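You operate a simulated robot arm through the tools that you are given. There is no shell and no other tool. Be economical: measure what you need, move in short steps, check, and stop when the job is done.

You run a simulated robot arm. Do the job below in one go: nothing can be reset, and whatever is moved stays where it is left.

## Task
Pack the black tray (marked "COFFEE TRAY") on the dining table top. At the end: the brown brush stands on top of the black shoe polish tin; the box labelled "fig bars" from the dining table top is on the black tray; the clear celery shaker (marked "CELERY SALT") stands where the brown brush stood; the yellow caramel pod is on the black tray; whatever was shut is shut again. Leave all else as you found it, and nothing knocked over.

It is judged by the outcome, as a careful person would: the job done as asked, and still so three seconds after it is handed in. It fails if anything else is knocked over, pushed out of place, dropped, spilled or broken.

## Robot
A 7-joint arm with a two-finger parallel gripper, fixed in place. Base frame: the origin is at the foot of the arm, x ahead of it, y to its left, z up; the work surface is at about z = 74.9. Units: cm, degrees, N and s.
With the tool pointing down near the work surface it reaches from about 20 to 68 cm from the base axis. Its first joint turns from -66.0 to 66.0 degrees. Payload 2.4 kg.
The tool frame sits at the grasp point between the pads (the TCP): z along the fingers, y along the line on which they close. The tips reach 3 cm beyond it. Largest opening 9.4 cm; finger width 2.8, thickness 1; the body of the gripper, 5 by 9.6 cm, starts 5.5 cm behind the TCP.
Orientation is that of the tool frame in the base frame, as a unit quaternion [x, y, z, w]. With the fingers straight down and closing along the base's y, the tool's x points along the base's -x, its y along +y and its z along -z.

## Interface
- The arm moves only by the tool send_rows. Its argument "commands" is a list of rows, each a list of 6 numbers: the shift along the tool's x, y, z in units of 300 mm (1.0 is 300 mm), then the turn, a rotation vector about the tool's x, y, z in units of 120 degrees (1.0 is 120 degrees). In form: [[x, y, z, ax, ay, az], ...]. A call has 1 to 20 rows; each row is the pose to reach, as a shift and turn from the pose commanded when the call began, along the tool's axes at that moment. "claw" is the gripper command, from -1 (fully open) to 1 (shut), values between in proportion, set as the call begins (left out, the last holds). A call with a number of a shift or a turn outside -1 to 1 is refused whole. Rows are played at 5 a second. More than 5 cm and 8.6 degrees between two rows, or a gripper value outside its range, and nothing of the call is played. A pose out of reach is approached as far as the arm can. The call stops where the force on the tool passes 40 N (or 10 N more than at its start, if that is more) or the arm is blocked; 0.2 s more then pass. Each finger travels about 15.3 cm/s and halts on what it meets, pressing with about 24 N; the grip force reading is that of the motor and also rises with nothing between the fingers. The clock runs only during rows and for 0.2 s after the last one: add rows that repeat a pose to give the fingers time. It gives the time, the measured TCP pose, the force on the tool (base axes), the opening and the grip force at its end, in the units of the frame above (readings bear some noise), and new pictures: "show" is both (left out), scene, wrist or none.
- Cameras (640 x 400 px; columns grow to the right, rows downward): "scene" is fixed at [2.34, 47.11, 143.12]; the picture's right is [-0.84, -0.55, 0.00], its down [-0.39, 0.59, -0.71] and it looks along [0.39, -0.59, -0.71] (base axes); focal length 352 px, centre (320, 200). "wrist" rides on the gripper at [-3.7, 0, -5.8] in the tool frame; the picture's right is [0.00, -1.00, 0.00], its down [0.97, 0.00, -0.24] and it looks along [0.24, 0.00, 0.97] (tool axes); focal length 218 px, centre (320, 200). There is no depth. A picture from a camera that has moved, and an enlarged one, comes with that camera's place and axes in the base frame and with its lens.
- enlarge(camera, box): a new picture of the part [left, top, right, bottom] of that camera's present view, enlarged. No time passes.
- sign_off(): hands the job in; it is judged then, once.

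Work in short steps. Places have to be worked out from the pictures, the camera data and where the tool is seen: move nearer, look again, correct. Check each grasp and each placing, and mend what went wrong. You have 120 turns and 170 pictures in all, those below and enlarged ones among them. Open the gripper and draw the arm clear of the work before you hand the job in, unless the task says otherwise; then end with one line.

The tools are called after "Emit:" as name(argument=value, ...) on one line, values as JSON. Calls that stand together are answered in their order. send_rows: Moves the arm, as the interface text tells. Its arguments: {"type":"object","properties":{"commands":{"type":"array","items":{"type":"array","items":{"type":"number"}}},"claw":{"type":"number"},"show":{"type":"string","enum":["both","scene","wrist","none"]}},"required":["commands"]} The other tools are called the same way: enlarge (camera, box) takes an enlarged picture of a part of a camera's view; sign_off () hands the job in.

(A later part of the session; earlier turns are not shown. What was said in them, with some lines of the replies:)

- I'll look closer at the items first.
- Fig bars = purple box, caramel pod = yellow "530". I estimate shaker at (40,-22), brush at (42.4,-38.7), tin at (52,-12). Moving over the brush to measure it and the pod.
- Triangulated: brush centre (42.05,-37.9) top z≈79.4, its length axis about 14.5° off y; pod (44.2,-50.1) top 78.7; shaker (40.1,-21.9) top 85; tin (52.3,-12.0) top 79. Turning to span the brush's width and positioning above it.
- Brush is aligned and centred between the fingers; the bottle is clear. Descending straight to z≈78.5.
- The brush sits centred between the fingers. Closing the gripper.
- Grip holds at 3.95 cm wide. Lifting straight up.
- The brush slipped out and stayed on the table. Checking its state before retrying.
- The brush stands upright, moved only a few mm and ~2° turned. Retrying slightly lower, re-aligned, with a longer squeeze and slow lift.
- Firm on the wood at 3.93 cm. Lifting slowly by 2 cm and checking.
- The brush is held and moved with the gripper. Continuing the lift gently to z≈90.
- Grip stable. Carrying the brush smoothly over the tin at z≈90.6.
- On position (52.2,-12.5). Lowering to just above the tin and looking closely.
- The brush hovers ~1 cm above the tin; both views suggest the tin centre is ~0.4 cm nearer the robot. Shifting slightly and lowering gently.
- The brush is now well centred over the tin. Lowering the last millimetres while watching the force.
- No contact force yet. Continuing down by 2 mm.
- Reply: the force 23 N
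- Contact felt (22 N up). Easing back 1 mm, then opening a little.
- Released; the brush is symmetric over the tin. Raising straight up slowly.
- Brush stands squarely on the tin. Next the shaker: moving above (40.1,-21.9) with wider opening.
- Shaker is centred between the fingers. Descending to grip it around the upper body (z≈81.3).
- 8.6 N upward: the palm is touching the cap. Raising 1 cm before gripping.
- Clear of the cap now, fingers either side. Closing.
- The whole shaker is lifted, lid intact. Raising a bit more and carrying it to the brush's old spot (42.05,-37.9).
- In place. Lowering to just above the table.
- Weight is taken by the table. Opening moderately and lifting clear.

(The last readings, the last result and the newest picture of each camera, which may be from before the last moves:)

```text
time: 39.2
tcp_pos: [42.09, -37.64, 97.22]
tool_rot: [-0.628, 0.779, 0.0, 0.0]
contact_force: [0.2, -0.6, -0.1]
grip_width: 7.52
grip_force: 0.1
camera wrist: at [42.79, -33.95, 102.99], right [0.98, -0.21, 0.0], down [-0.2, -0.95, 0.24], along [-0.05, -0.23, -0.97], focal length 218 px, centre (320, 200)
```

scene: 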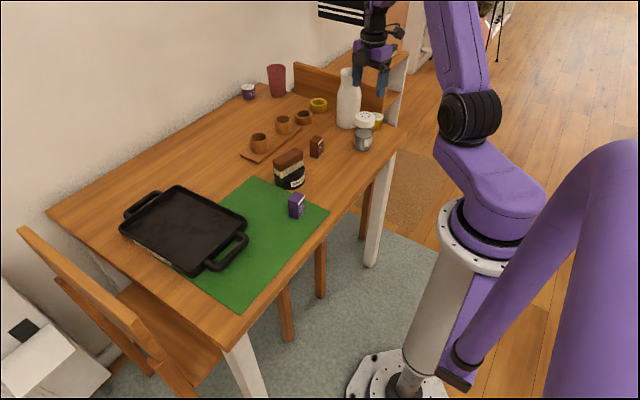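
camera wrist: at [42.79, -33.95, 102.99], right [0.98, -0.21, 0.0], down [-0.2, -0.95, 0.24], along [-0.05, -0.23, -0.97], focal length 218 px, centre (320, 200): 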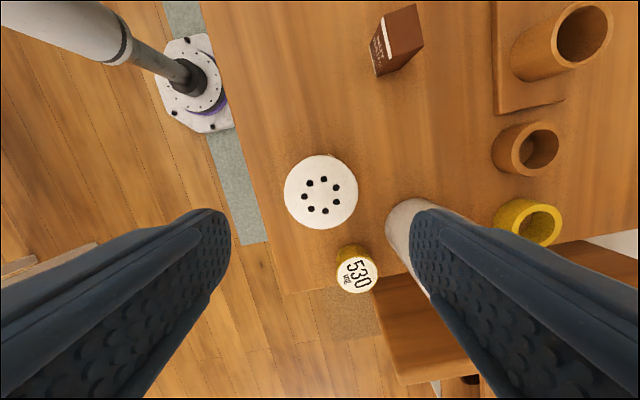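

Shaker placed well. Now inspecting the surroundings of the pod before choosing the grasp.

Emit:
enlarge(camera="wrist", box=[260, 130, 480, 400])

Emit:
enlarge(camera="scene", box=[320, 60, 430, 170])

```text
1.48 times, centred on (370, 265) of wrist
camera zoom: at [42.79, -33.95, 102.99], right [0.98, -0.21, 0.0], down [-0.2, -0.95, 0.24], along [-0.05, -0.23, -0.97], focal length 323 px, centre (246, 104)
```

zoom: 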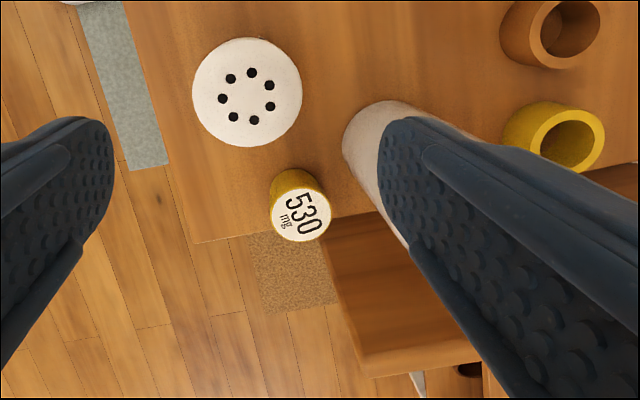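

```text
3.64 times, centred on (375, 115) of scene
camera zoom: at [2.34, 47.11, 143.12], right [-0.84, -0.55, 0.0], down [-0.39, 0.59, -0.71], along [0.39, -0.59, -0.71], focal length 1281 px, centre (120, 509)
```

zoom: 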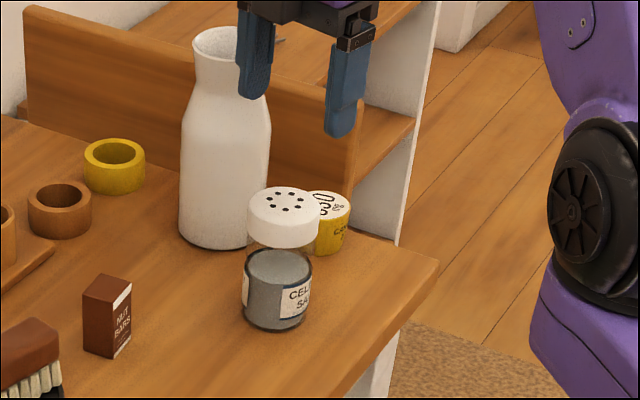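

Pod at (44.1,-50.2); bottle at (53,-46.8) r≈3.7 is near, the rear panel is well beyond the table end. I'll come in with the gripper biased to x≈43 so it keeps clear of the bottle. Moving above first.

Emit:
send_rows(commands=[[0.06, -0.018, 0, 0, 0, -0.02], [0.16, -0.048, 0, 0, 0, -0.04], [0.26, -0.077, 0, 0, 0, -0.06], [0.36, -0.107, 0, 0, 0, -0.083], [0.4, -0.119, 0, 0, 0, -0.083], [0.4, -0.119, 0, 0, 0, -0.083]], claw=-0.8, show="both")

```text
time: 40.6
tcp_pos: [43.13, -50.15, 96.83]
tool_rot: [-0.693, 0.721, 0.0, 0.0]
contact_force: [-0.5, -0.9, -1.3]
grip_width: 8.49
grip_force: 0.0
camera wrist: at [43.32, -46.47, 102.72], right [1.0, -0.04, 0.0], down [-0.04, -0.97, 0.24], along [-0.01, -0.24, -0.97], focal length 218 px, centre (320, 200)
```

scene: 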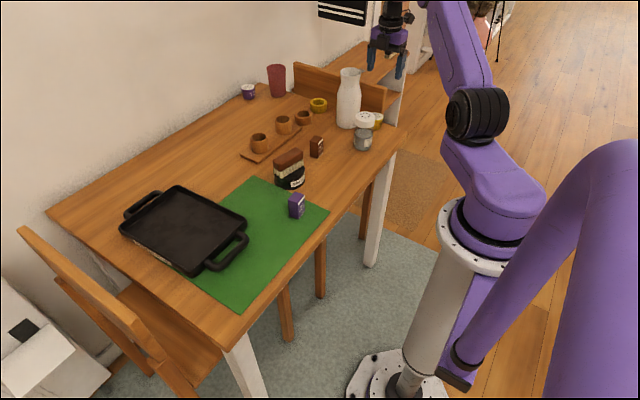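
wrist: 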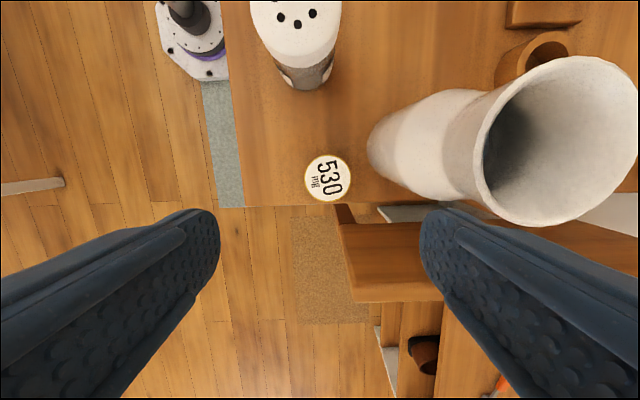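

Gripper x≈43.15, pod at (43.95,-50). The bottle's near side is at x≈49.2, leaving >1 cm. Narrowing slightly and descending partway.

Emit:
send_rows(commands=[[0, 0, 0, 0, 0, 0], [0, 0, 0.1, 0, 0, 0], [0, 0, 0.2, 0, 0, 0], [0, 0, 0.3, 0, 0, 0], [0, 0, 0.4, 0, 0, 0], [0, 0, 0.46, 0, 0, 0], [0, 0, 0.46, 0, 0, 0]], claw=-0.66, show="both")

```text
time: 42.2
tcp_pos: [43.11, -50.02, 83.28]
tool_rot: [-0.694, 0.72, 0.001, 0.0]
contact_force: [-0.7, -0.2, 0.1]
grip_width: 7.81
grip_force: 0.0
camera wrist: at [43.29, -46.43, 89.05], right [1.0, -0.04, 0.0], down [-0.04, -0.97, 0.24], along [-0.01, -0.24, -0.97], focal length 218 px, centre (320, 200)
```

scene: 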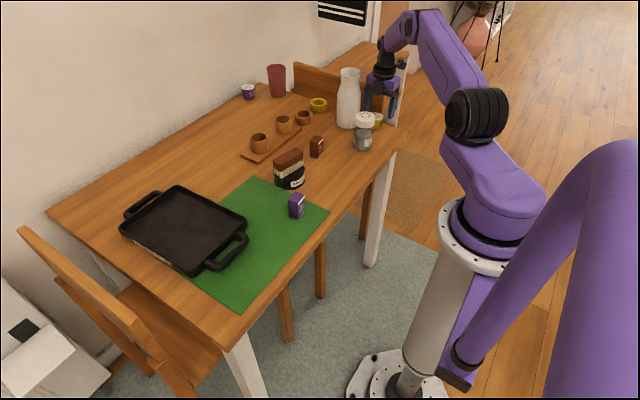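
wrist: 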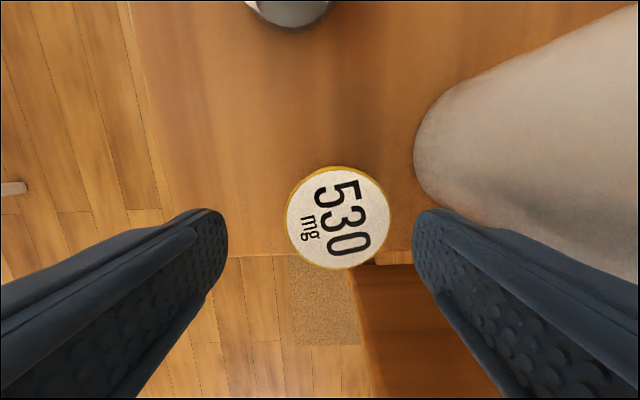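

Clear on both sides. Descending to the grasp height.

Emit:
send_rows(commands=[[0, 0, 0.05, 0, 0, 0], [0, 0, 0.1, 0, 0, 0], [0, 0, 0.14, 0, 0, 0], [0, 0, 0.165, 0, 0, 0], [0, 0, 0.165, 0, 0, 0]], show="wrist")

Emit:
send_rows(commands=[[0, 0, 0, 0, 0, 0], [0, 0, 0, 0, 0, 0], [0, 0, 0, 0, 0, 0], [0, 0, 0, 0, 0, 0]], claw=0.3, show="wrist")

```text
time: 43.4
tcp_pos: [42.97, -50.19, 78.23]
tool_rot: [-0.693, 0.721, 0.0, 0.0]
contact_force: [0.2, -0.3, 0.9]
grip_width: 7.83
grip_force: 0.1
camera wrist: at [43.18, -46.47, 84.0], right [1.0, -0.04, 0.0], down [-0.04, -0.97, 0.24], along [-0.01, -0.24, -0.97], focal length 218 px, centre (320, 200)
```

wrist: 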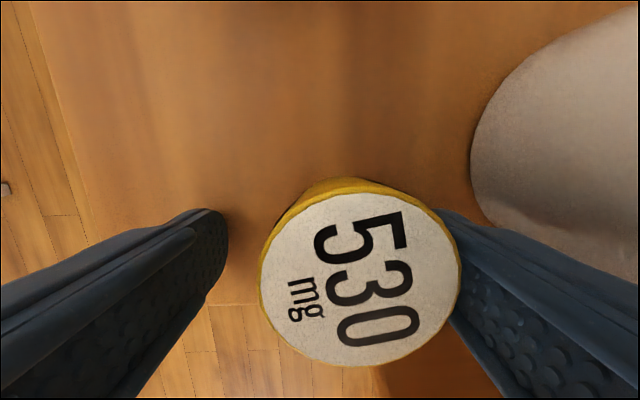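

```text
time: 44.4
tcp_pos: [43.15, -50.2, 78.07]
tool_rot: [-0.694, 0.72, 0.001, 0.0]
contact_force: [-0.2, 0.4, 0.0]
grip_width: 4.96
grip_force: 24.4
camera wrist: at [43.18, -46.47, 84.01], right [1.0, -0.04, 0.0], down [-0.04, -0.97, 0.24], along [-0.01, -0.24, -0.97], focal length 218 px, centre (320, 200)
```

wrist: 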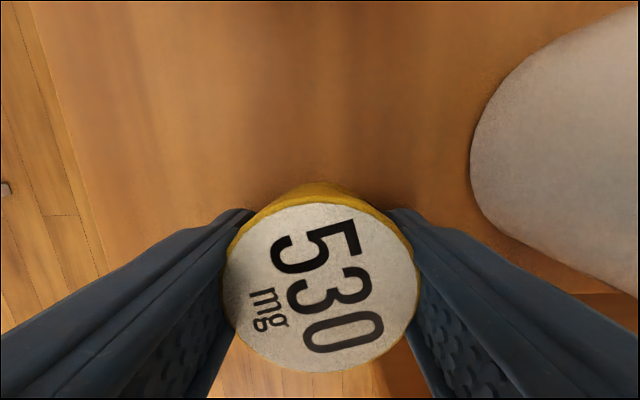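

Pod gripped at 4.96 cm. Tightening fully and lifting slowly.

Emit:
send_rows(commands=[[0, 0, 0, 0, 0, 0], [0, 0, -0.007, 0, 0, 0], [0, 0, -0.015, 0, 0, 0], [0, 0, -0.025, 0, 0, 0], [0, 0, -0.04, 0, 0, 0], [0, 0, -0.06, 0, 0, 0], [0, 0, -0.085, 0, 0, 0], [0, 0, -0.115, 0, 0, 0], [0, 0, -0.145, 0, 0, 0], [0, 0, -0.175, 0, 0, 0]], claw=1, show="both")

```text
time: 46.6
tcp_pos: [42.96, -50.16, 83.56]
tool_rot: [-0.693, 0.721, 0.0, -0.001]
contact_force: [0.0, -0.6, -0.2]
grip_width: 4.96
grip_force: 24.0
camera wrist: at [43.09, -46.31, 89.43], right [1.0, -0.04, 0.0], down [-0.04, -0.97, 0.24], along [-0.01, -0.24, -0.97], focal length 218 px, centre (320, 200)
```

scene: 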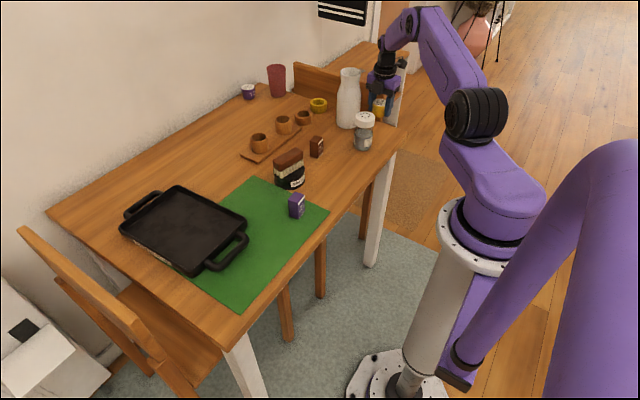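
wrist: 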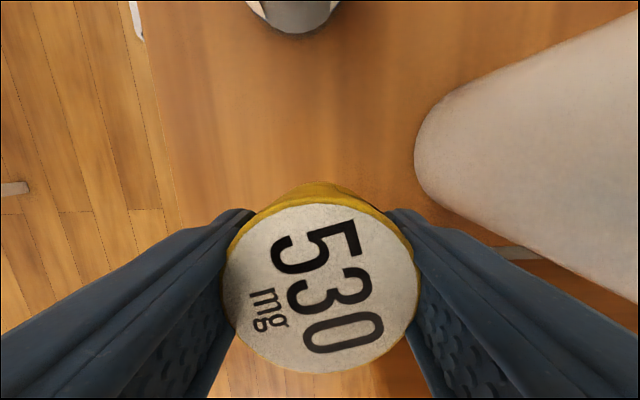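

Pod held. Lifting on to z≈95 gently.

Emit:
send_rows(commands=[[0, 0, -0.02, 0, 0, 0], [0, 0, -0.06, 0, 0, 0], [0, 0, -0.11, 0, 0, 0], [0, 0, -0.17, 0, 0, 0], [0, 0, -0.23, 0, 0, 0], [0, 0, -0.29, 0, 0, 0], [0, 0, -0.34, 0, 0, 0], [0, 0, -0.37, 0, 0, 0], [0, 0, -0.38, 0, 0, 0]], show="none")

```text
time: 48.6
tcp_pos: [43.05, -50.12, 94.96]
tool_rot: [-0.694, 0.72, 0.001, 0.0]
contact_force: [-0.1, -0.2, -0.7]
grip_width: 4.95
grip_force: 24.3
```

Carrying the pod toward the tray, first leg.

Emit:
send_rows(commands=[[-0.03, -0.004, 0, 0, 0, 0], [-0.09, -0.013, 0, 0, 0, 0], [-0.18, -0.025, 0, 0, 0, 0], [-0.29, -0.041, 0, 0, 0, 0], [-0.4, -0.056, 0, 0, 0, 0], [-0.51, -0.072, 0, 0, 0, 0], [-0.62, -0.087, 0, 0, 0, 0], [-0.73, -0.103, 0, 0, 0, 0], [-0.83, -0.117, 0, 0, 0, 0], [-0.9, -0.127, 0, 0, 0, 0], [-0.939, -0.132, 0, 0, 0, 0]], show="none")

Emit:
send_rows(commands=[[-0.03, -0.004, 0, 0, 0, 0], [-0.09, -0.013, 0, 0, 0, 0], [-0.18, -0.025, 0, 0, 0, 0], [-0.29, -0.041, 0, 0, 0, 0], [-0.4, -0.056, 0, 0, 0, 0], [-0.51, -0.072, 0, 0, 0, 0], [-0.62, -0.087, 0, 0, 0, 0], [-0.73, -0.103, 0, 0, 0, 0], [-0.83, -0.117, 0, 0, 0, 0], [-0.9, -0.127, 0, 0, 0, 0], [-0.939, -0.132, 0, 0, 0, 0]], show="both")

```text
time: 51.0
tcp_pos: [48.21, -22.21, 94.83]
tool_rot: [-0.693, 0.721, 0.0, 0.0]
contact_force: [0.2, -0.5, -0.6]
grip_width: 4.95
grip_force: 23.9
```

```text
time: 53.4
tcp_pos: [53.27, 6.09, 94.76]
tool_rot: [-0.694, 0.72, 0.001, 0.0]
contact_force: [-0.8, 1.3, -0.7]
grip_width: 4.96
grip_force: 23.5
camera wrist: at [53.47, 9.68, 100.69], right [1.0, -0.04, 0.0], down [-0.04, -0.97, 0.24], along [-0.01, -0.24, -0.97], focal length 218 px, centre (320, 200)
```

scene: 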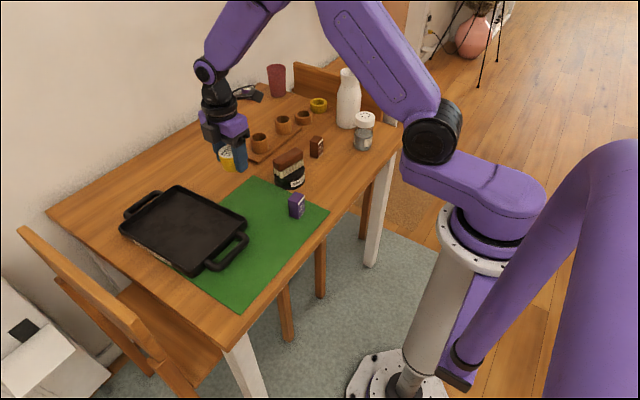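
wrist: 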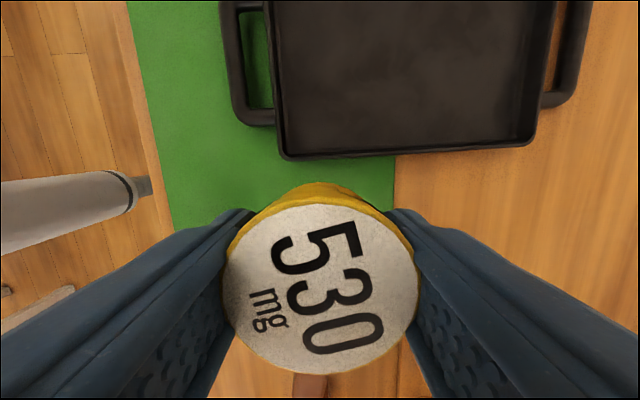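

The tray lies with its inside from about x 50–76, y from 9 up. Moving to (55.5,16) above its floor.

Emit:
send_rows(commands=[[-0.04, -0.007, 0, 0, 0, 0], [-0.12, -0.021, 0, 0, 0, 0], [-0.21, -0.037, 0, 0, 0, 0], [-0.29, -0.051, 0, 0, 0, 0], [-0.336, -0.059, 0, 0, 0, 0], [-0.336, -0.059, 0, 0, 0, 0]], show="wrist")

Emit:
enlarge(camera="scene", box=[110, 100, 300, 280])

```text
time: 54.8
tcp_pos: [55.28, 15.91, 95.1]
tool_rot: [-0.694, 0.72, 0.0, 0.0]
contact_force: [-0.3, -0.5, -0.6]
grip_width: 4.97
grip_force: 23.9
camera wrist: at [55.55, 19.62, 100.85], right [1.0, -0.04, 0.0], down [-0.04, -0.97, 0.24], along [-0.01, -0.24, -0.97], focal length 218 px, centre (320, 200)
```

wrist: 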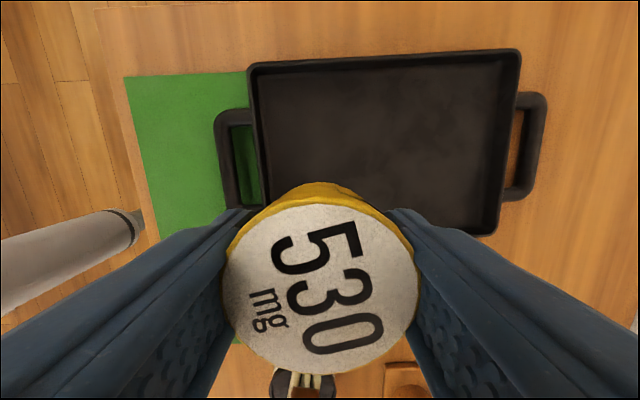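

```text
2.22 times, centred on (205, 190) of scene
camera zoom: at [2.34, 47.11, 143.12], right [-0.84, -0.55, 0.0], down [-0.39, 0.59, -0.71], along [0.39, -0.59, -0.71], focal length 783 px, centre (576, 222)
```

zoom: 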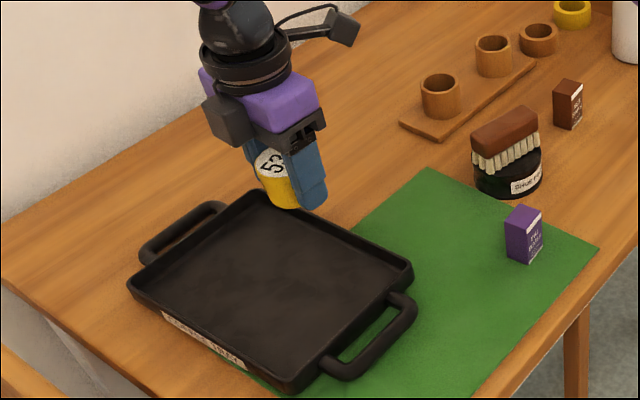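

Now over the tray; inside spans roughly x 50–75, y 9–27.5. Lowering to z≈80.5 at x≈56.

Emit:
send_rows(commands=[[0, -0.01, 0.04, 0, 0, 0], [0, -0.02, 0.12, 0, 0, 0], [0, -0.02, 0.2, 0, 0, 0], [0, -0.02, 0.28, 0, 0, 0], [0, -0.02, 0.36, 0, 0, 0], [0, -0.02, 0.43, 0, 0, 0], [0, -0.02, 0.47, 0, 0, 0], [0, -0.02, 0.482, 0, 0, 0], [0, -0.02, 0.482, 0, 0, 0]], show="none")

Emit:
enlarge(camera="scene", box=[170, 150, 270, 230])

```text
time: 56.8
tcp_pos: [55.88, 15.75, 80.62]
tool_rot: [-0.694, 0.72, 0.0, 0.0]
contact_force: [0.6, 0.1, 0.5]
grip_width: 4.97
grip_force: 24.9
```

```text
5.00 times, centred on (220, 190) of scene
camera zoom: at [2.34, 47.11, 143.12], right [-0.84, -0.55, 0.0], down [-0.39, 0.59, -0.71], along [0.39, -0.59, -0.71], focal length 1761 px, centre (820, 250)
```

zoom: 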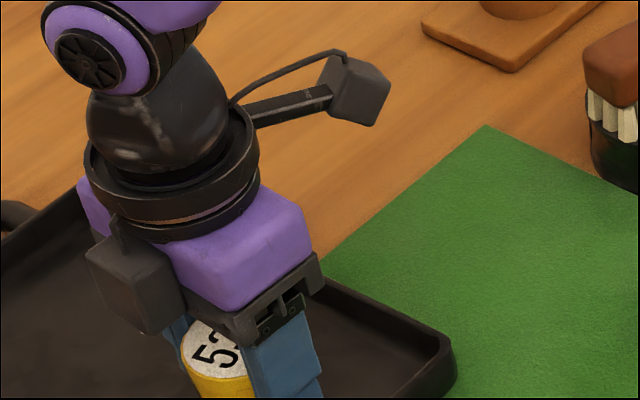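

Still above the floor; stepping down gently until contact shows.

Emit:
send_rows(commands=[[0, 0, 0.01, 0, 0, 0], [0, 0, 0.02, 0, 0, 0], [0, 0, 0.028, 0, 0, 0], [0, 0, 0.028, 0, 0, 0]], show="none")

Emit:
send_rows(commands=[[0, 0, 0.005, 0, 0, 0], [0, 0, 0.01, 0, 0, 0], [0, 0, 0.01, 0, 0, 0]], show="none")

```text
time: 57.8
tcp_pos: [55.78, 15.91, 79.63]
tool_rot: [-0.694, 0.72, 0.0, 0.0]
contact_force: [0.1, 0.1, -0.6]
grip_width: 4.95
grip_force: 23.8
```

```text
time: 58.6
tcp_pos: [55.74, 15.86, 79.34]
tool_rot: [-0.693, 0.721, 0.0, 0.001]
contact_force: [-1.1, 0.1, -0.6]
grip_width: 4.96
grip_force: 24.3
```

Emit:
send_rows(commands=[[0, 0, 0.005, 0, 0, 0], [0, 0, 0.009, 0, 0, 0], [0, 0, 0.009, 0, 0, 0]], show="none")

```text
time: 59.4
tcp_pos: [55.8, 15.93, 79.1]
tool_rot: [-0.693, 0.721, 0.0, -0.001]
contact_force: [-0.2, -0.5, 0.7]
grip_width: 4.98
grip_force: 24.4
```

No contact yet (z≈79.1); another small step.

Emit:
send_rows(commands=[[0, 0, 0.004, 0, 0, 0], [0, 0, 0.007, 0, 0, 0], [0, 0, 0.007, 0, 0, 0]], show="wrist")

```text
time: 60.2
tcp_pos: [55.76, 15.97, 79.19]
tool_rot: [-0.694, 0.72, -0.001, 0.002]
contact_force: [-2.8, 0.1, 18.5]
grip_width: 4.89
grip_force: 24.0
camera wrist: at [56.0, 19.7, 84.95], right [1.0, -0.04, 0.0], down [-0.04, -0.97, 0.24], along [-0.01, -0.24, -0.97], focal length 218 px, centre (320, 200)
```

wrist: 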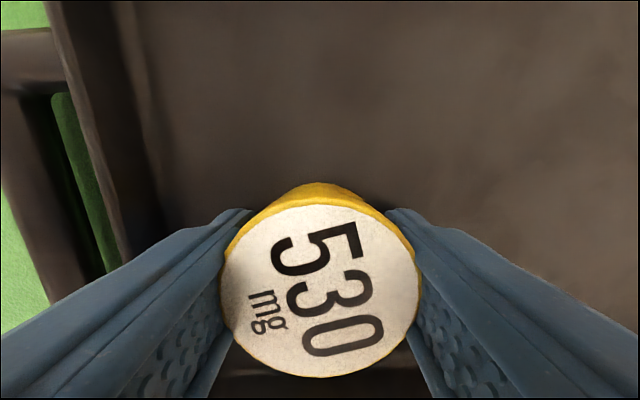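

Contact with the tray floor. Easing 1 mm, then opening to 6.2 cm.

Emit:
send_rows(commands=[[0, 0, -0.003, 0, 0, 0], [0, 0, -0.003, 0, 0, 0]], show="none")

Emit:
send_rows(commands=[[0, 0, 0, 0, 0, 0], [0, 0, 0, 0, 0, 0], [0, 0, 0, 0, 0, 0]], claw=-0.32, show="none")

Emit:
send_rows(commands=[[0, 0, -0.02, 0, 0, 0], [0, 0, -0.06, 0, 0, 0], [0, 0, -0.14, 0, 0, 0], [0, 0, -0.26, 0, 0, 0], [0, 0, -0.38, 0, 0, 0], [0, 0, -0.5, 0, 0, 0], [0, 0, -0.5, 0, 0, 0]], show="both")

```text
time: 60.8
tcp_pos: [55.81, 15.86, 78.99]
tool_rot: [-0.693, 0.721, -0.001, 0.002]
contact_force: [0.8, -1.0, 18.5]
grip_width: 4.94
grip_force: 23.8
```

```text
time: 61.6
tcp_pos: [55.95, 15.97, 79.09]
tool_rot: [-0.693, 0.721, 0.0, 0.0]
contact_force: [7.1, -0.7, 12.0]
grip_width: 5.83
grip_force: 0.0
```

```text
time: 63.2
tcp_pos: [55.84, 15.67, 94.03]
tool_rot: [-0.693, 0.721, -0.001, 0.0]
contact_force: [-0.8, 0.1, 0.2]
grip_width: 6.21
grip_force: 0.0
camera wrist: at [56.0, 19.52, 99.93], right [1.0, -0.04, 0.0], down [-0.04, -0.97, 0.24], along [-0.01, -0.24, -0.97], focal length 218 px, centre (320, 200)
```

scene: 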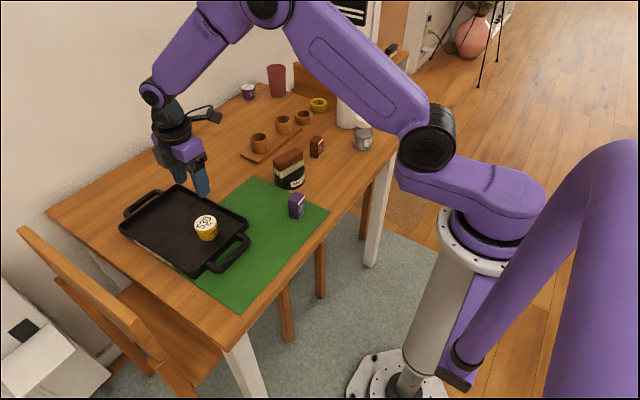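
wrist: 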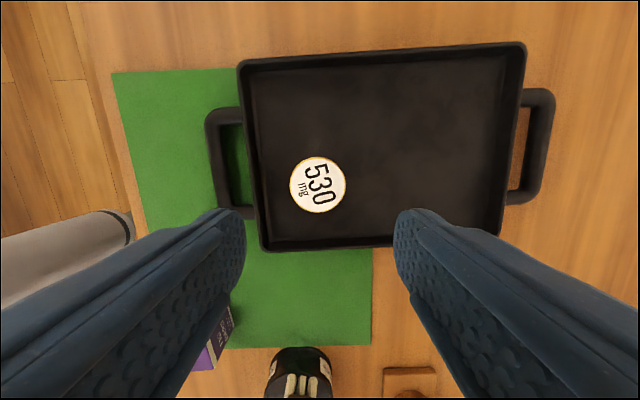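

The pod stands in the tray. Checking the tray didn't move when the finger brushed its wall.

Emit:
enlarge(camera="scene", box=[100, 120, 390, 300])

```text
2.21 times, centred on (245, 210) of scene
camera zoom: at [2.34, 47.11, 143.12], right [-0.84, -0.55, 0.0], down [-0.39, 0.59, -0.71], along [0.39, -0.59, -0.71], focal length 777 px, centre (486, 178)
```

zoom: 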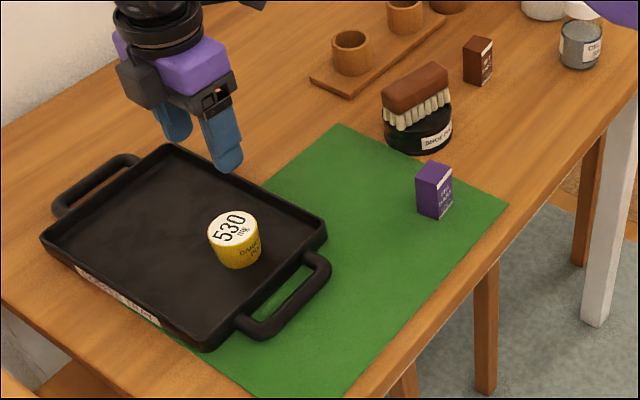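

Tray effectively unmoved. Fig bars box measured at about (42.0,-2.15), 3 × 3.3 cm, top z≈80.7. Moving above it.

Emit:
send_rows(commands=[[0.05, 0.036, 0, 0, 0, -0.01], [0.15, 0.108, 0, 0, 0, -0.02], [0.26, 0.186, 0, 0, 0, -0.03], [0.37, 0.265, 0, 0, 0, -0.04], [0.48, 0.344, 0, 0, 0, -0.05], [0.57, 0.409, 0, 0, 0, -0.05], [0.615, 0.441, 0, 0, 0, -0.05], [0.615, 0.441, 0, 0, 0, -0.05]], show="wrist")

```text
time: 65.0
tcp_pos: [41.71, -2.26, 93.88]
tool_rot: [0.73, -0.683, -0.001, 0.0]
contact_force: [-0.9, 0.2, 0.1]
grip_width: 6.22
grip_force: 0.2
camera wrist: at [41.54, 1.56, 99.78], right [1.0, 0.07, 0.0], down [0.06, -0.97, 0.24], along [0.02, -0.24, -0.97], focal length 218 px, centre (320, 200)
```

wrist: 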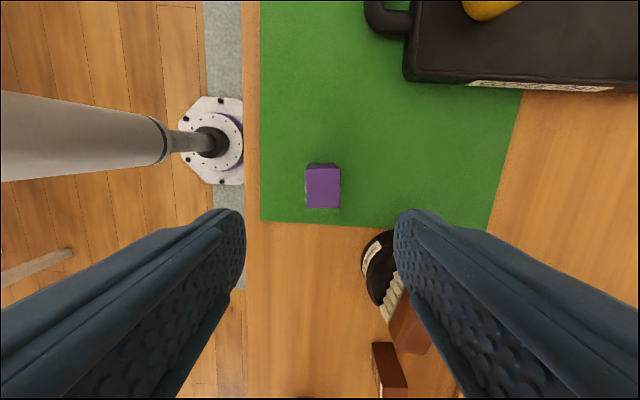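

Box is square to the gripper; correcting 3 mm and descending.

Emit:
send_rows(commands=[[-0.005, -0.01, 0.1, 0, 0, 0], [-0.005, -0.01, 0.22, 0, 0, 0], [-0.005, -0.01, 0.34, 0, 0, 0], [-0.005, -0.01, 0.44, 0, 0, 0], [-0.005, -0.01, 0.495, 0, 0, 0], [-0.005, -0.01, 0.495, 0, 0, 0]], show="wrist")

```text
time: 66.4
tcp_pos: [42.11, -1.89, 79.22]
tool_rot: [0.73, -0.683, 0.001, -0.001]
contact_force: [0.3, -0.3, 0.2]
grip_width: 6.18
grip_force: 0.0
camera wrist: at [41.84, 1.83, 85.1], right [1.0, 0.07, 0.0], down [0.06, -0.97, 0.24], along [0.02, -0.24, -0.97], focal length 218 px, centre (320, 200)
```

wrist: 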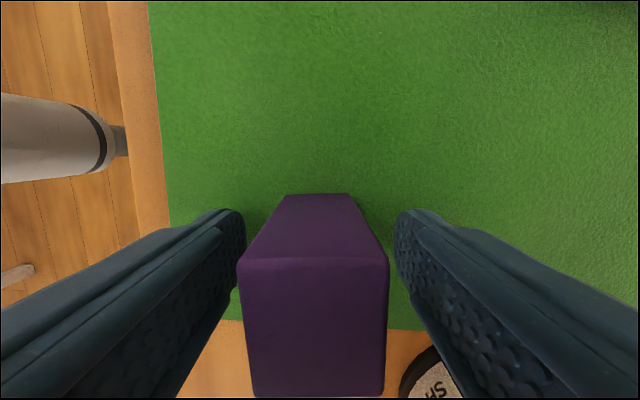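

Box slightly off along the finger width; shifting 4 mm and closing.

Emit:
send_rows(commands=[[0.013, 0, 0, 0, 0, 0], [0.013, 0, 0, 0, 0, 0]], show="none")

Emit:
send_rows(commands=[[0, 0, 0, 0, 0, 0], [0, 0, 0, 0, 0, 0], [0, 0, 0, 0, 0, 0], [0, 0, 0, 0, 0, 0], [0, 0, 0, 0, 0, 0]], claw=1, show="none")

Emit:
send_rows(commands=[[0, 0, -0.007, 0, 0, 0], [0, 0, -0.015, 0, 0, 0], [0, 0, -0.025, 0, 0, 0], [0, 0, -0.04, 0, 0, 0], [0, 0, -0.06, 0, 0, 0], [0, 0, -0.085, 0, 0, 0], [0, 0, -0.115, 0, 0, 0], [0, 0, -0.145, 0, 0, 0], [0, 0, -0.175, 0, 0, 0]], show="both")

```text
time: 67.0
tcp_pos: [42.12, -2.14, 79.21]
tool_rot: [0.73, -0.684, 0.0, -0.001]
contact_force: [-0.5, -1.1, 0.5]
grip_width: 6.17
grip_force: 0.0
```

```text
time: 68.2
tcp_pos: [42.16, -2.27, 79.14]
tool_rot: [0.73, -0.683, 0.0, 0.0]
contact_force: [0.7, 0.1, -0.8]
grip_width: 3.37
grip_force: 24.1
```

```text
time: 70.2
tcp_pos: [42.19, -2.31, 84.3]
tool_rot: [0.73, -0.683, 0.001, 0.0]
contact_force: [-0.3, 1.0, -0.3]
grip_width: 3.35
grip_force: 23.7
camera wrist: at [41.96, 1.42, 90.19], right [1.0, 0.07, 0.0], down [0.06, -0.97, 0.24], along [0.02, -0.24, -0.97], focal length 218 px, centre (320, 200)
```

scene: 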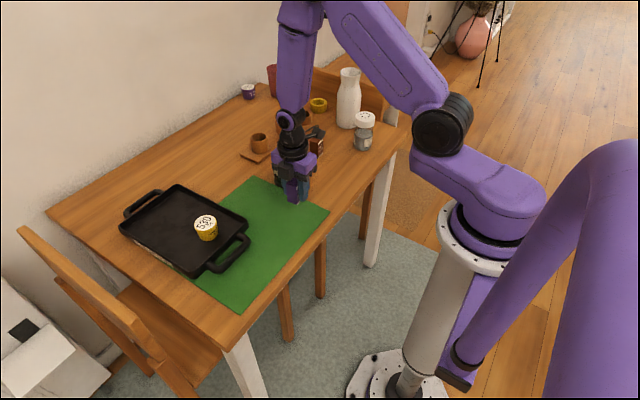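
wrist: 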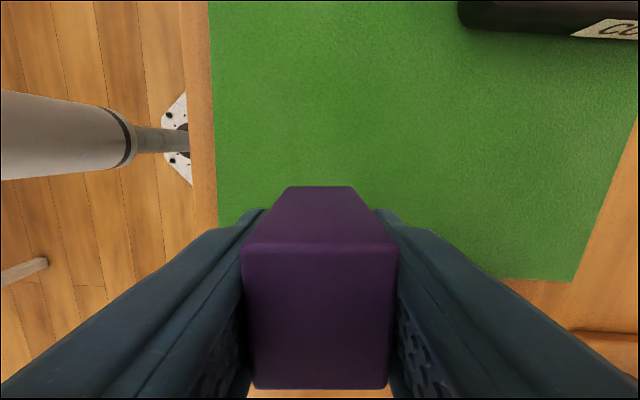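

Box held. Lifting and carrying over the tray to (57.5,22.5), beyond the pod.

Emit:
send_rows(commands=[[0, 0, -0.04, 0, 0, 0], [0, 0, -0.12, 0, 0, 0], [0, 0, -0.2, 0, 0, 0], [-0.03, -0.021, -0.25, 0, 0, 0], [-0.09, -0.064, -0.27, 0, 0, 0], [-0.18, -0.128, -0.27, 0, 0, 0], [-0.27, -0.193, -0.27, 0, 0, 0], [-0.36, -0.257, -0.27, 0, 0, 0], [-0.45, -0.321, -0.27, 0, 0, 0], [-0.54, -0.385, -0.27, 0, 0, 0], [-0.63, -0.449, -0.27, 0, 0, 0], [-0.71, -0.506, -0.27, 0, 0, 0], [-0.765, -0.546, -0.27, 0, 0, 0], [-0.791, -0.564, -0.27, 0, 0, 0], [-0.791, -0.564, -0.27, 0, 0, 0]], show="both")

```text
time: 73.4
tcp_pos: [57.77, 22.48, 92.33]
tool_rot: [0.73, -0.683, 0.001, -0.001]
contact_force: [-0.2, 0.2, 0.1]
grip_width: 3.36
grip_force: 23.9
camera wrist: at [57.43, 26.21, 98.18], right [1.0, 0.07, 0.0], down [0.06, -0.97, 0.24], along [0.02, -0.24, -0.97], focal length 218 px, centre (320, 200)
```

scene: 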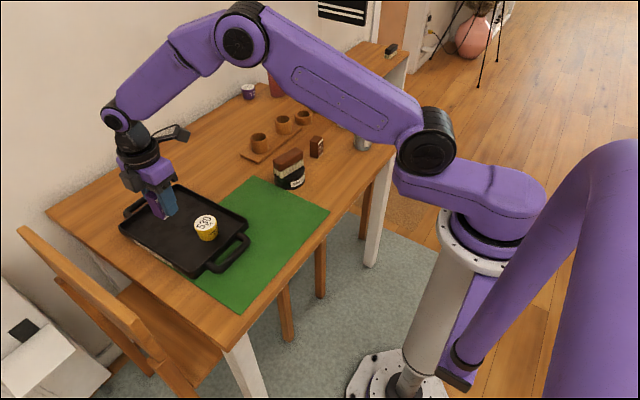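
wrist: 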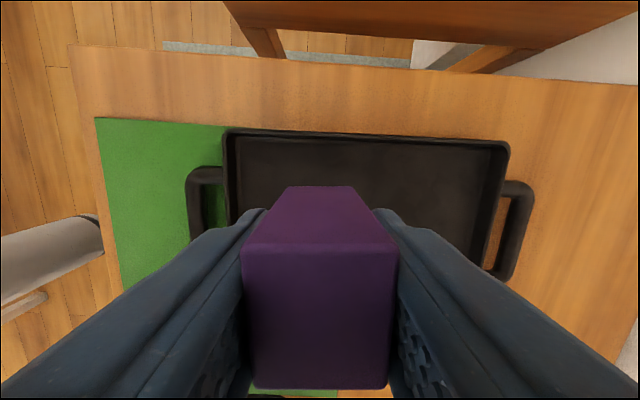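

Over a free spot in the tray. Lowering to about 0.7 cm above the floor.

Emit:
send_rows(commands=[[0, 0, 0.04, 0, 0, 0], [0, 0, 0.11, 0, 0, 0], [0, 0, 0.19, 0, 0, 0], [0, 0, 0.27, 0, 0, 0], [0, 0, 0.34, 0, 0, 0], [0, 0, 0.375, 0, 0, 0], [0, 0, 0.39, 0, 0, 0], [0, 0, 0.39, 0, 0, 0]], show="both")

```text
time: 75.2
tcp_pos: [57.55, 22.45, 80.71]
tool_rot: [0.73, -0.683, 0.0, 0.0]
contact_force: [0.6, -0.2, -1.5]
grip_width: 3.33
grip_force: 24.3
camera wrist: at [57.27, 26.17, 86.58], right [1.0, 0.07, 0.0], down [0.06, -0.97, 0.24], along [0.02, -0.24, -0.97], focal length 218 px, centre (320, 200)
```

scene: 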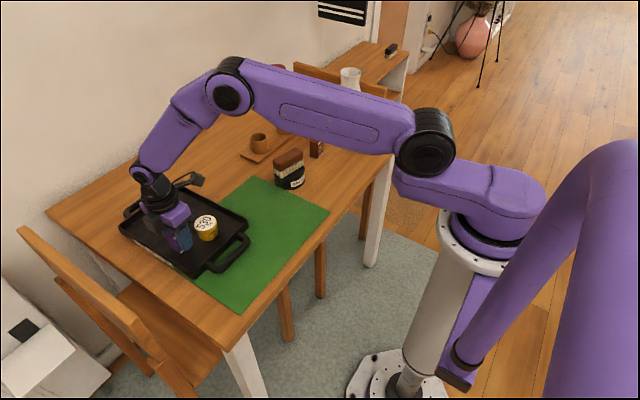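
wrist: 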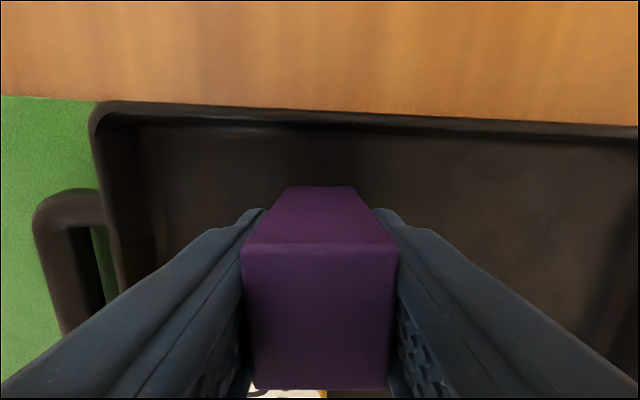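

Clear around. Stepping down to contact.

Emit:
send_rows(commands=[[0, 0, 0.008, 0, 0, 0], [0, 0, 0.016, 0, 0, 0], [0, 0, 0.02, 0, 0, 0], [0, 0, 0.02, 0, 0, 0]], show="none")

Emit:
send_rows(commands=[[0, 0, 0.003, 0, 0, 0], [0, 0, 0.006, 0, 0, 0], [0, 0, 0.006, 0, 0, 0]], show="none")

```text
time: 76.2
tcp_pos: [57.4, 22.56, 80.05]
tool_rot: [0.73, -0.683, 0.001, 0.0]
contact_force: [0.3, 0.8, 0.1]
grip_width: 3.35
grip_force: 24.3
```

```text
time: 77.0
tcp_pos: [57.5, 22.54, 80.06]
tool_rot: [0.73, -0.684, -0.001, 0.001]
contact_force: [-0.1, -0.8, -0.4]
grip_width: 3.37
grip_force: 24.9
```

Emit:
send_rows(commands=[[0, 0, 0.003, 0, 0, 0], [0, 0, 0.006, 0, 0, 0], [0, 0, 0.006, 0, 0, 0]], show="none")

```text
time: 77.8
tcp_pos: [57.41, 22.54, 79.88]
tool_rot: [0.731, -0.683, 0.0, 0.0]
contact_force: [0.2, -0.2, -1.1]
grip_width: 3.36
grip_force: 23.5
```

Not touching yet (z≈79.9, no force); another 2 mm.

Emit:
send_rows(commands=[[0, 0, 0.003, 0, 0, 0], [0, 0, 0.006, 0, 0, 0], [0, 0, 0.006, 0, 0, 0]], show="none")

```text
time: 78.6
tcp_pos: [57.57, 22.58, 79.76]
tool_rot: [0.73, -0.683, 0.001, -0.002]
contact_force: [-3.5, 1.0, 21.1]
grip_width: 3.38
grip_force: 23.9
```

Contact (21 N). Easing off, opening, then lifting clear.

Emit:
send_rows(commands=[[0, 0, -0.004, 0, 0, 0], [0, 0, -0.004, 0, 0, 0]], show="none")

Emit:
send_rows(commands=[[0, 0, 0, 0, 0, 0], [0, 0, 0, 0, 0, 0], [0, 0, 0, 0, 0, 0]], claw=-0.15, show="none")

Emit:
send_rows(commands=[[0, 0, -0.02, 0, 0, 0], [0, 0, -0.06, 0, 0, 0], [0, 0, -0.14, 0, 0, 0], [0, 0, -0.26, 0, 0, 0], [0, 0, -0.38, 0, 0, 0], [0, 0, -0.5, 0, 0, 0], [0, 0, -0.5, 0, 0, 0]], show="both")

```text
time: 79.2
tcp_pos: [57.53, 22.52, 79.77]
tool_rot: [0.73, -0.683, 0.0, -0.001]
contact_force: [1.0, 2.1, 11.1]
grip_width: 3.38
grip_force: 24.1
```

```text
time: 80.0
tcp_pos: [57.57, 22.34, 79.77]
tool_rot: [0.73, -0.683, 0.0, 0.0]
contact_force: [-0.6, -0.1, 0.7]
grip_width: 5.41
grip_force: 0.0
```

```text
time: 81.6
tcp_pos: [57.42, 22.5, 94.55]
tool_rot: [0.731, -0.683, 0.0, 0.0]
contact_force: [0.2, 0.5, -0.5]
grip_width: 5.42
grip_force: 0.1
camera wrist: at [57.26, 26.18, 100.44], right [1.0, 0.07, 0.0], down [0.06, -0.97, 0.24], along [0.02, -0.24, -0.97], focal length 218 px, centre (320, 200)
```

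scene: 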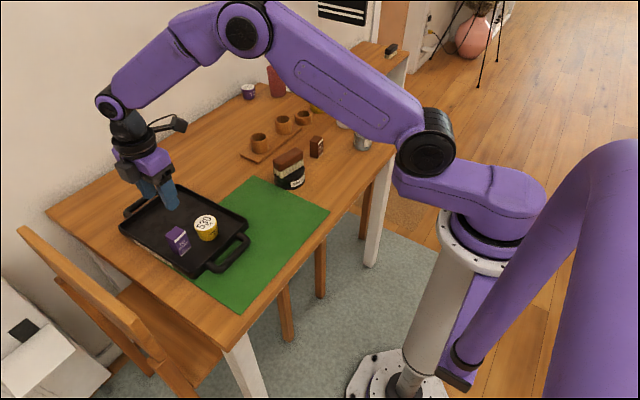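
wrist: 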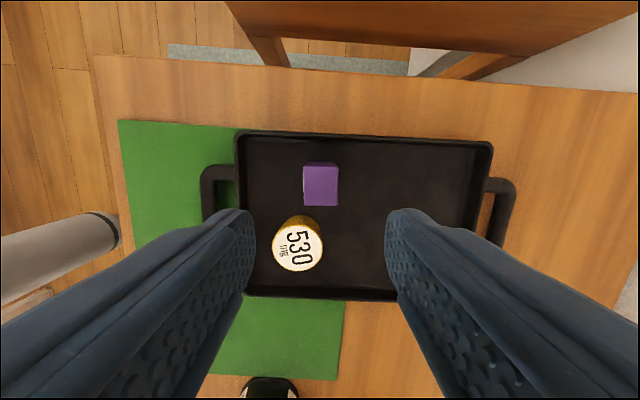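

Both items are upright on the tray. Drawing the arm clear and opening, then a last check.

Emit:
send_rows(commands=[[0.05, 0.037, -0.06, 0, 0, 0], [0.15, 0.111, -0.12, 0, 0, 0], [0.26, 0.192, -0.2, 0, 0, 0], [0.37, 0.274, -0.2, 0, 0, 0], [0.48, 0.355, -0.2, 0, 0, 0], [0.59, 0.437, -0.2, 0, 0, 0], [0.7, 0.518, -0.2, 0, 0, 0], [0.8, 0.592, -0.2, 0, 0, 0], [0.87, 0.644, -0.2, 0, 0, 0], [0.892, 0.66, -0.2, 0, 0, 0]], claw=-1, show="scene")

Emit:
enlarge(camera="scene", box=[100, 60, 420, 290])

```text
time: 83.8
tcp_pos: [39.48, -5.69, 100.5]
tool_rot: [0.73, -0.683, -0.001, 0.0]
contact_force: [0.2, 0.3, -0.1]
grip_width: 9.4
grip_force: 0.1
```

scene: 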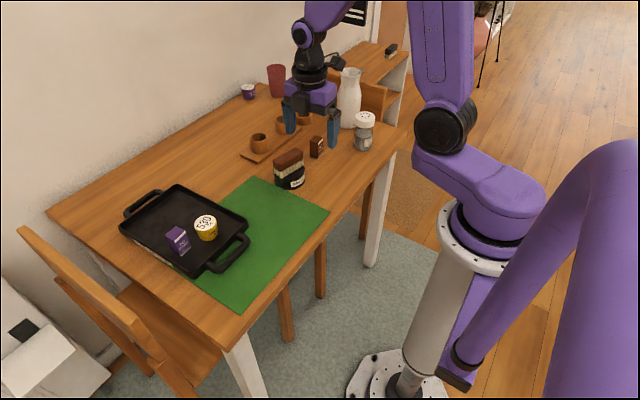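

```text
1.74 times, centred on (260, 175) of scene
camera zoom: at [2.34, 47.11, 143.12], right [-0.84, -0.55, 0.0], down [-0.39, 0.59, -0.71], along [0.39, -0.59, -0.71], focal length 612 px, centre (424, 244)
```

zoom: 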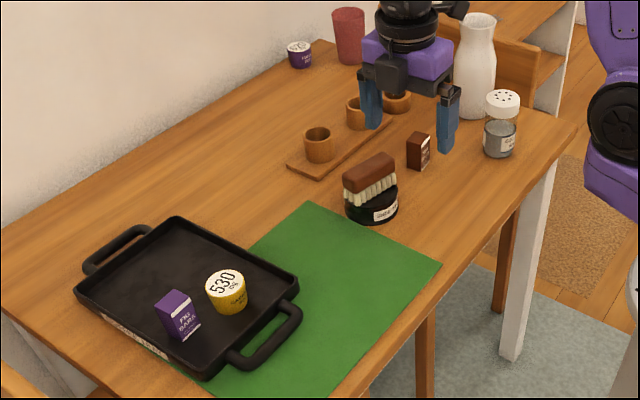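

Everything is in place: brush on the tin, shaker on the brush's old spot, pod and fig bars on the tray, and nothing else disturbed. Handing in.

Emit:
sign_off()

```text
The job is handed in.
```

The job is done and handed in: the brown brush stands on the shoe polish tin, the celery shaker stands where the brush was, and the fig bars box and the yellow caramel pod are on the black tray. Nothing was knocked over and nothing had to be opened; a finger brushed the tray's wall when I released the pod, and the tray may have shifted by up to about 3 mm.
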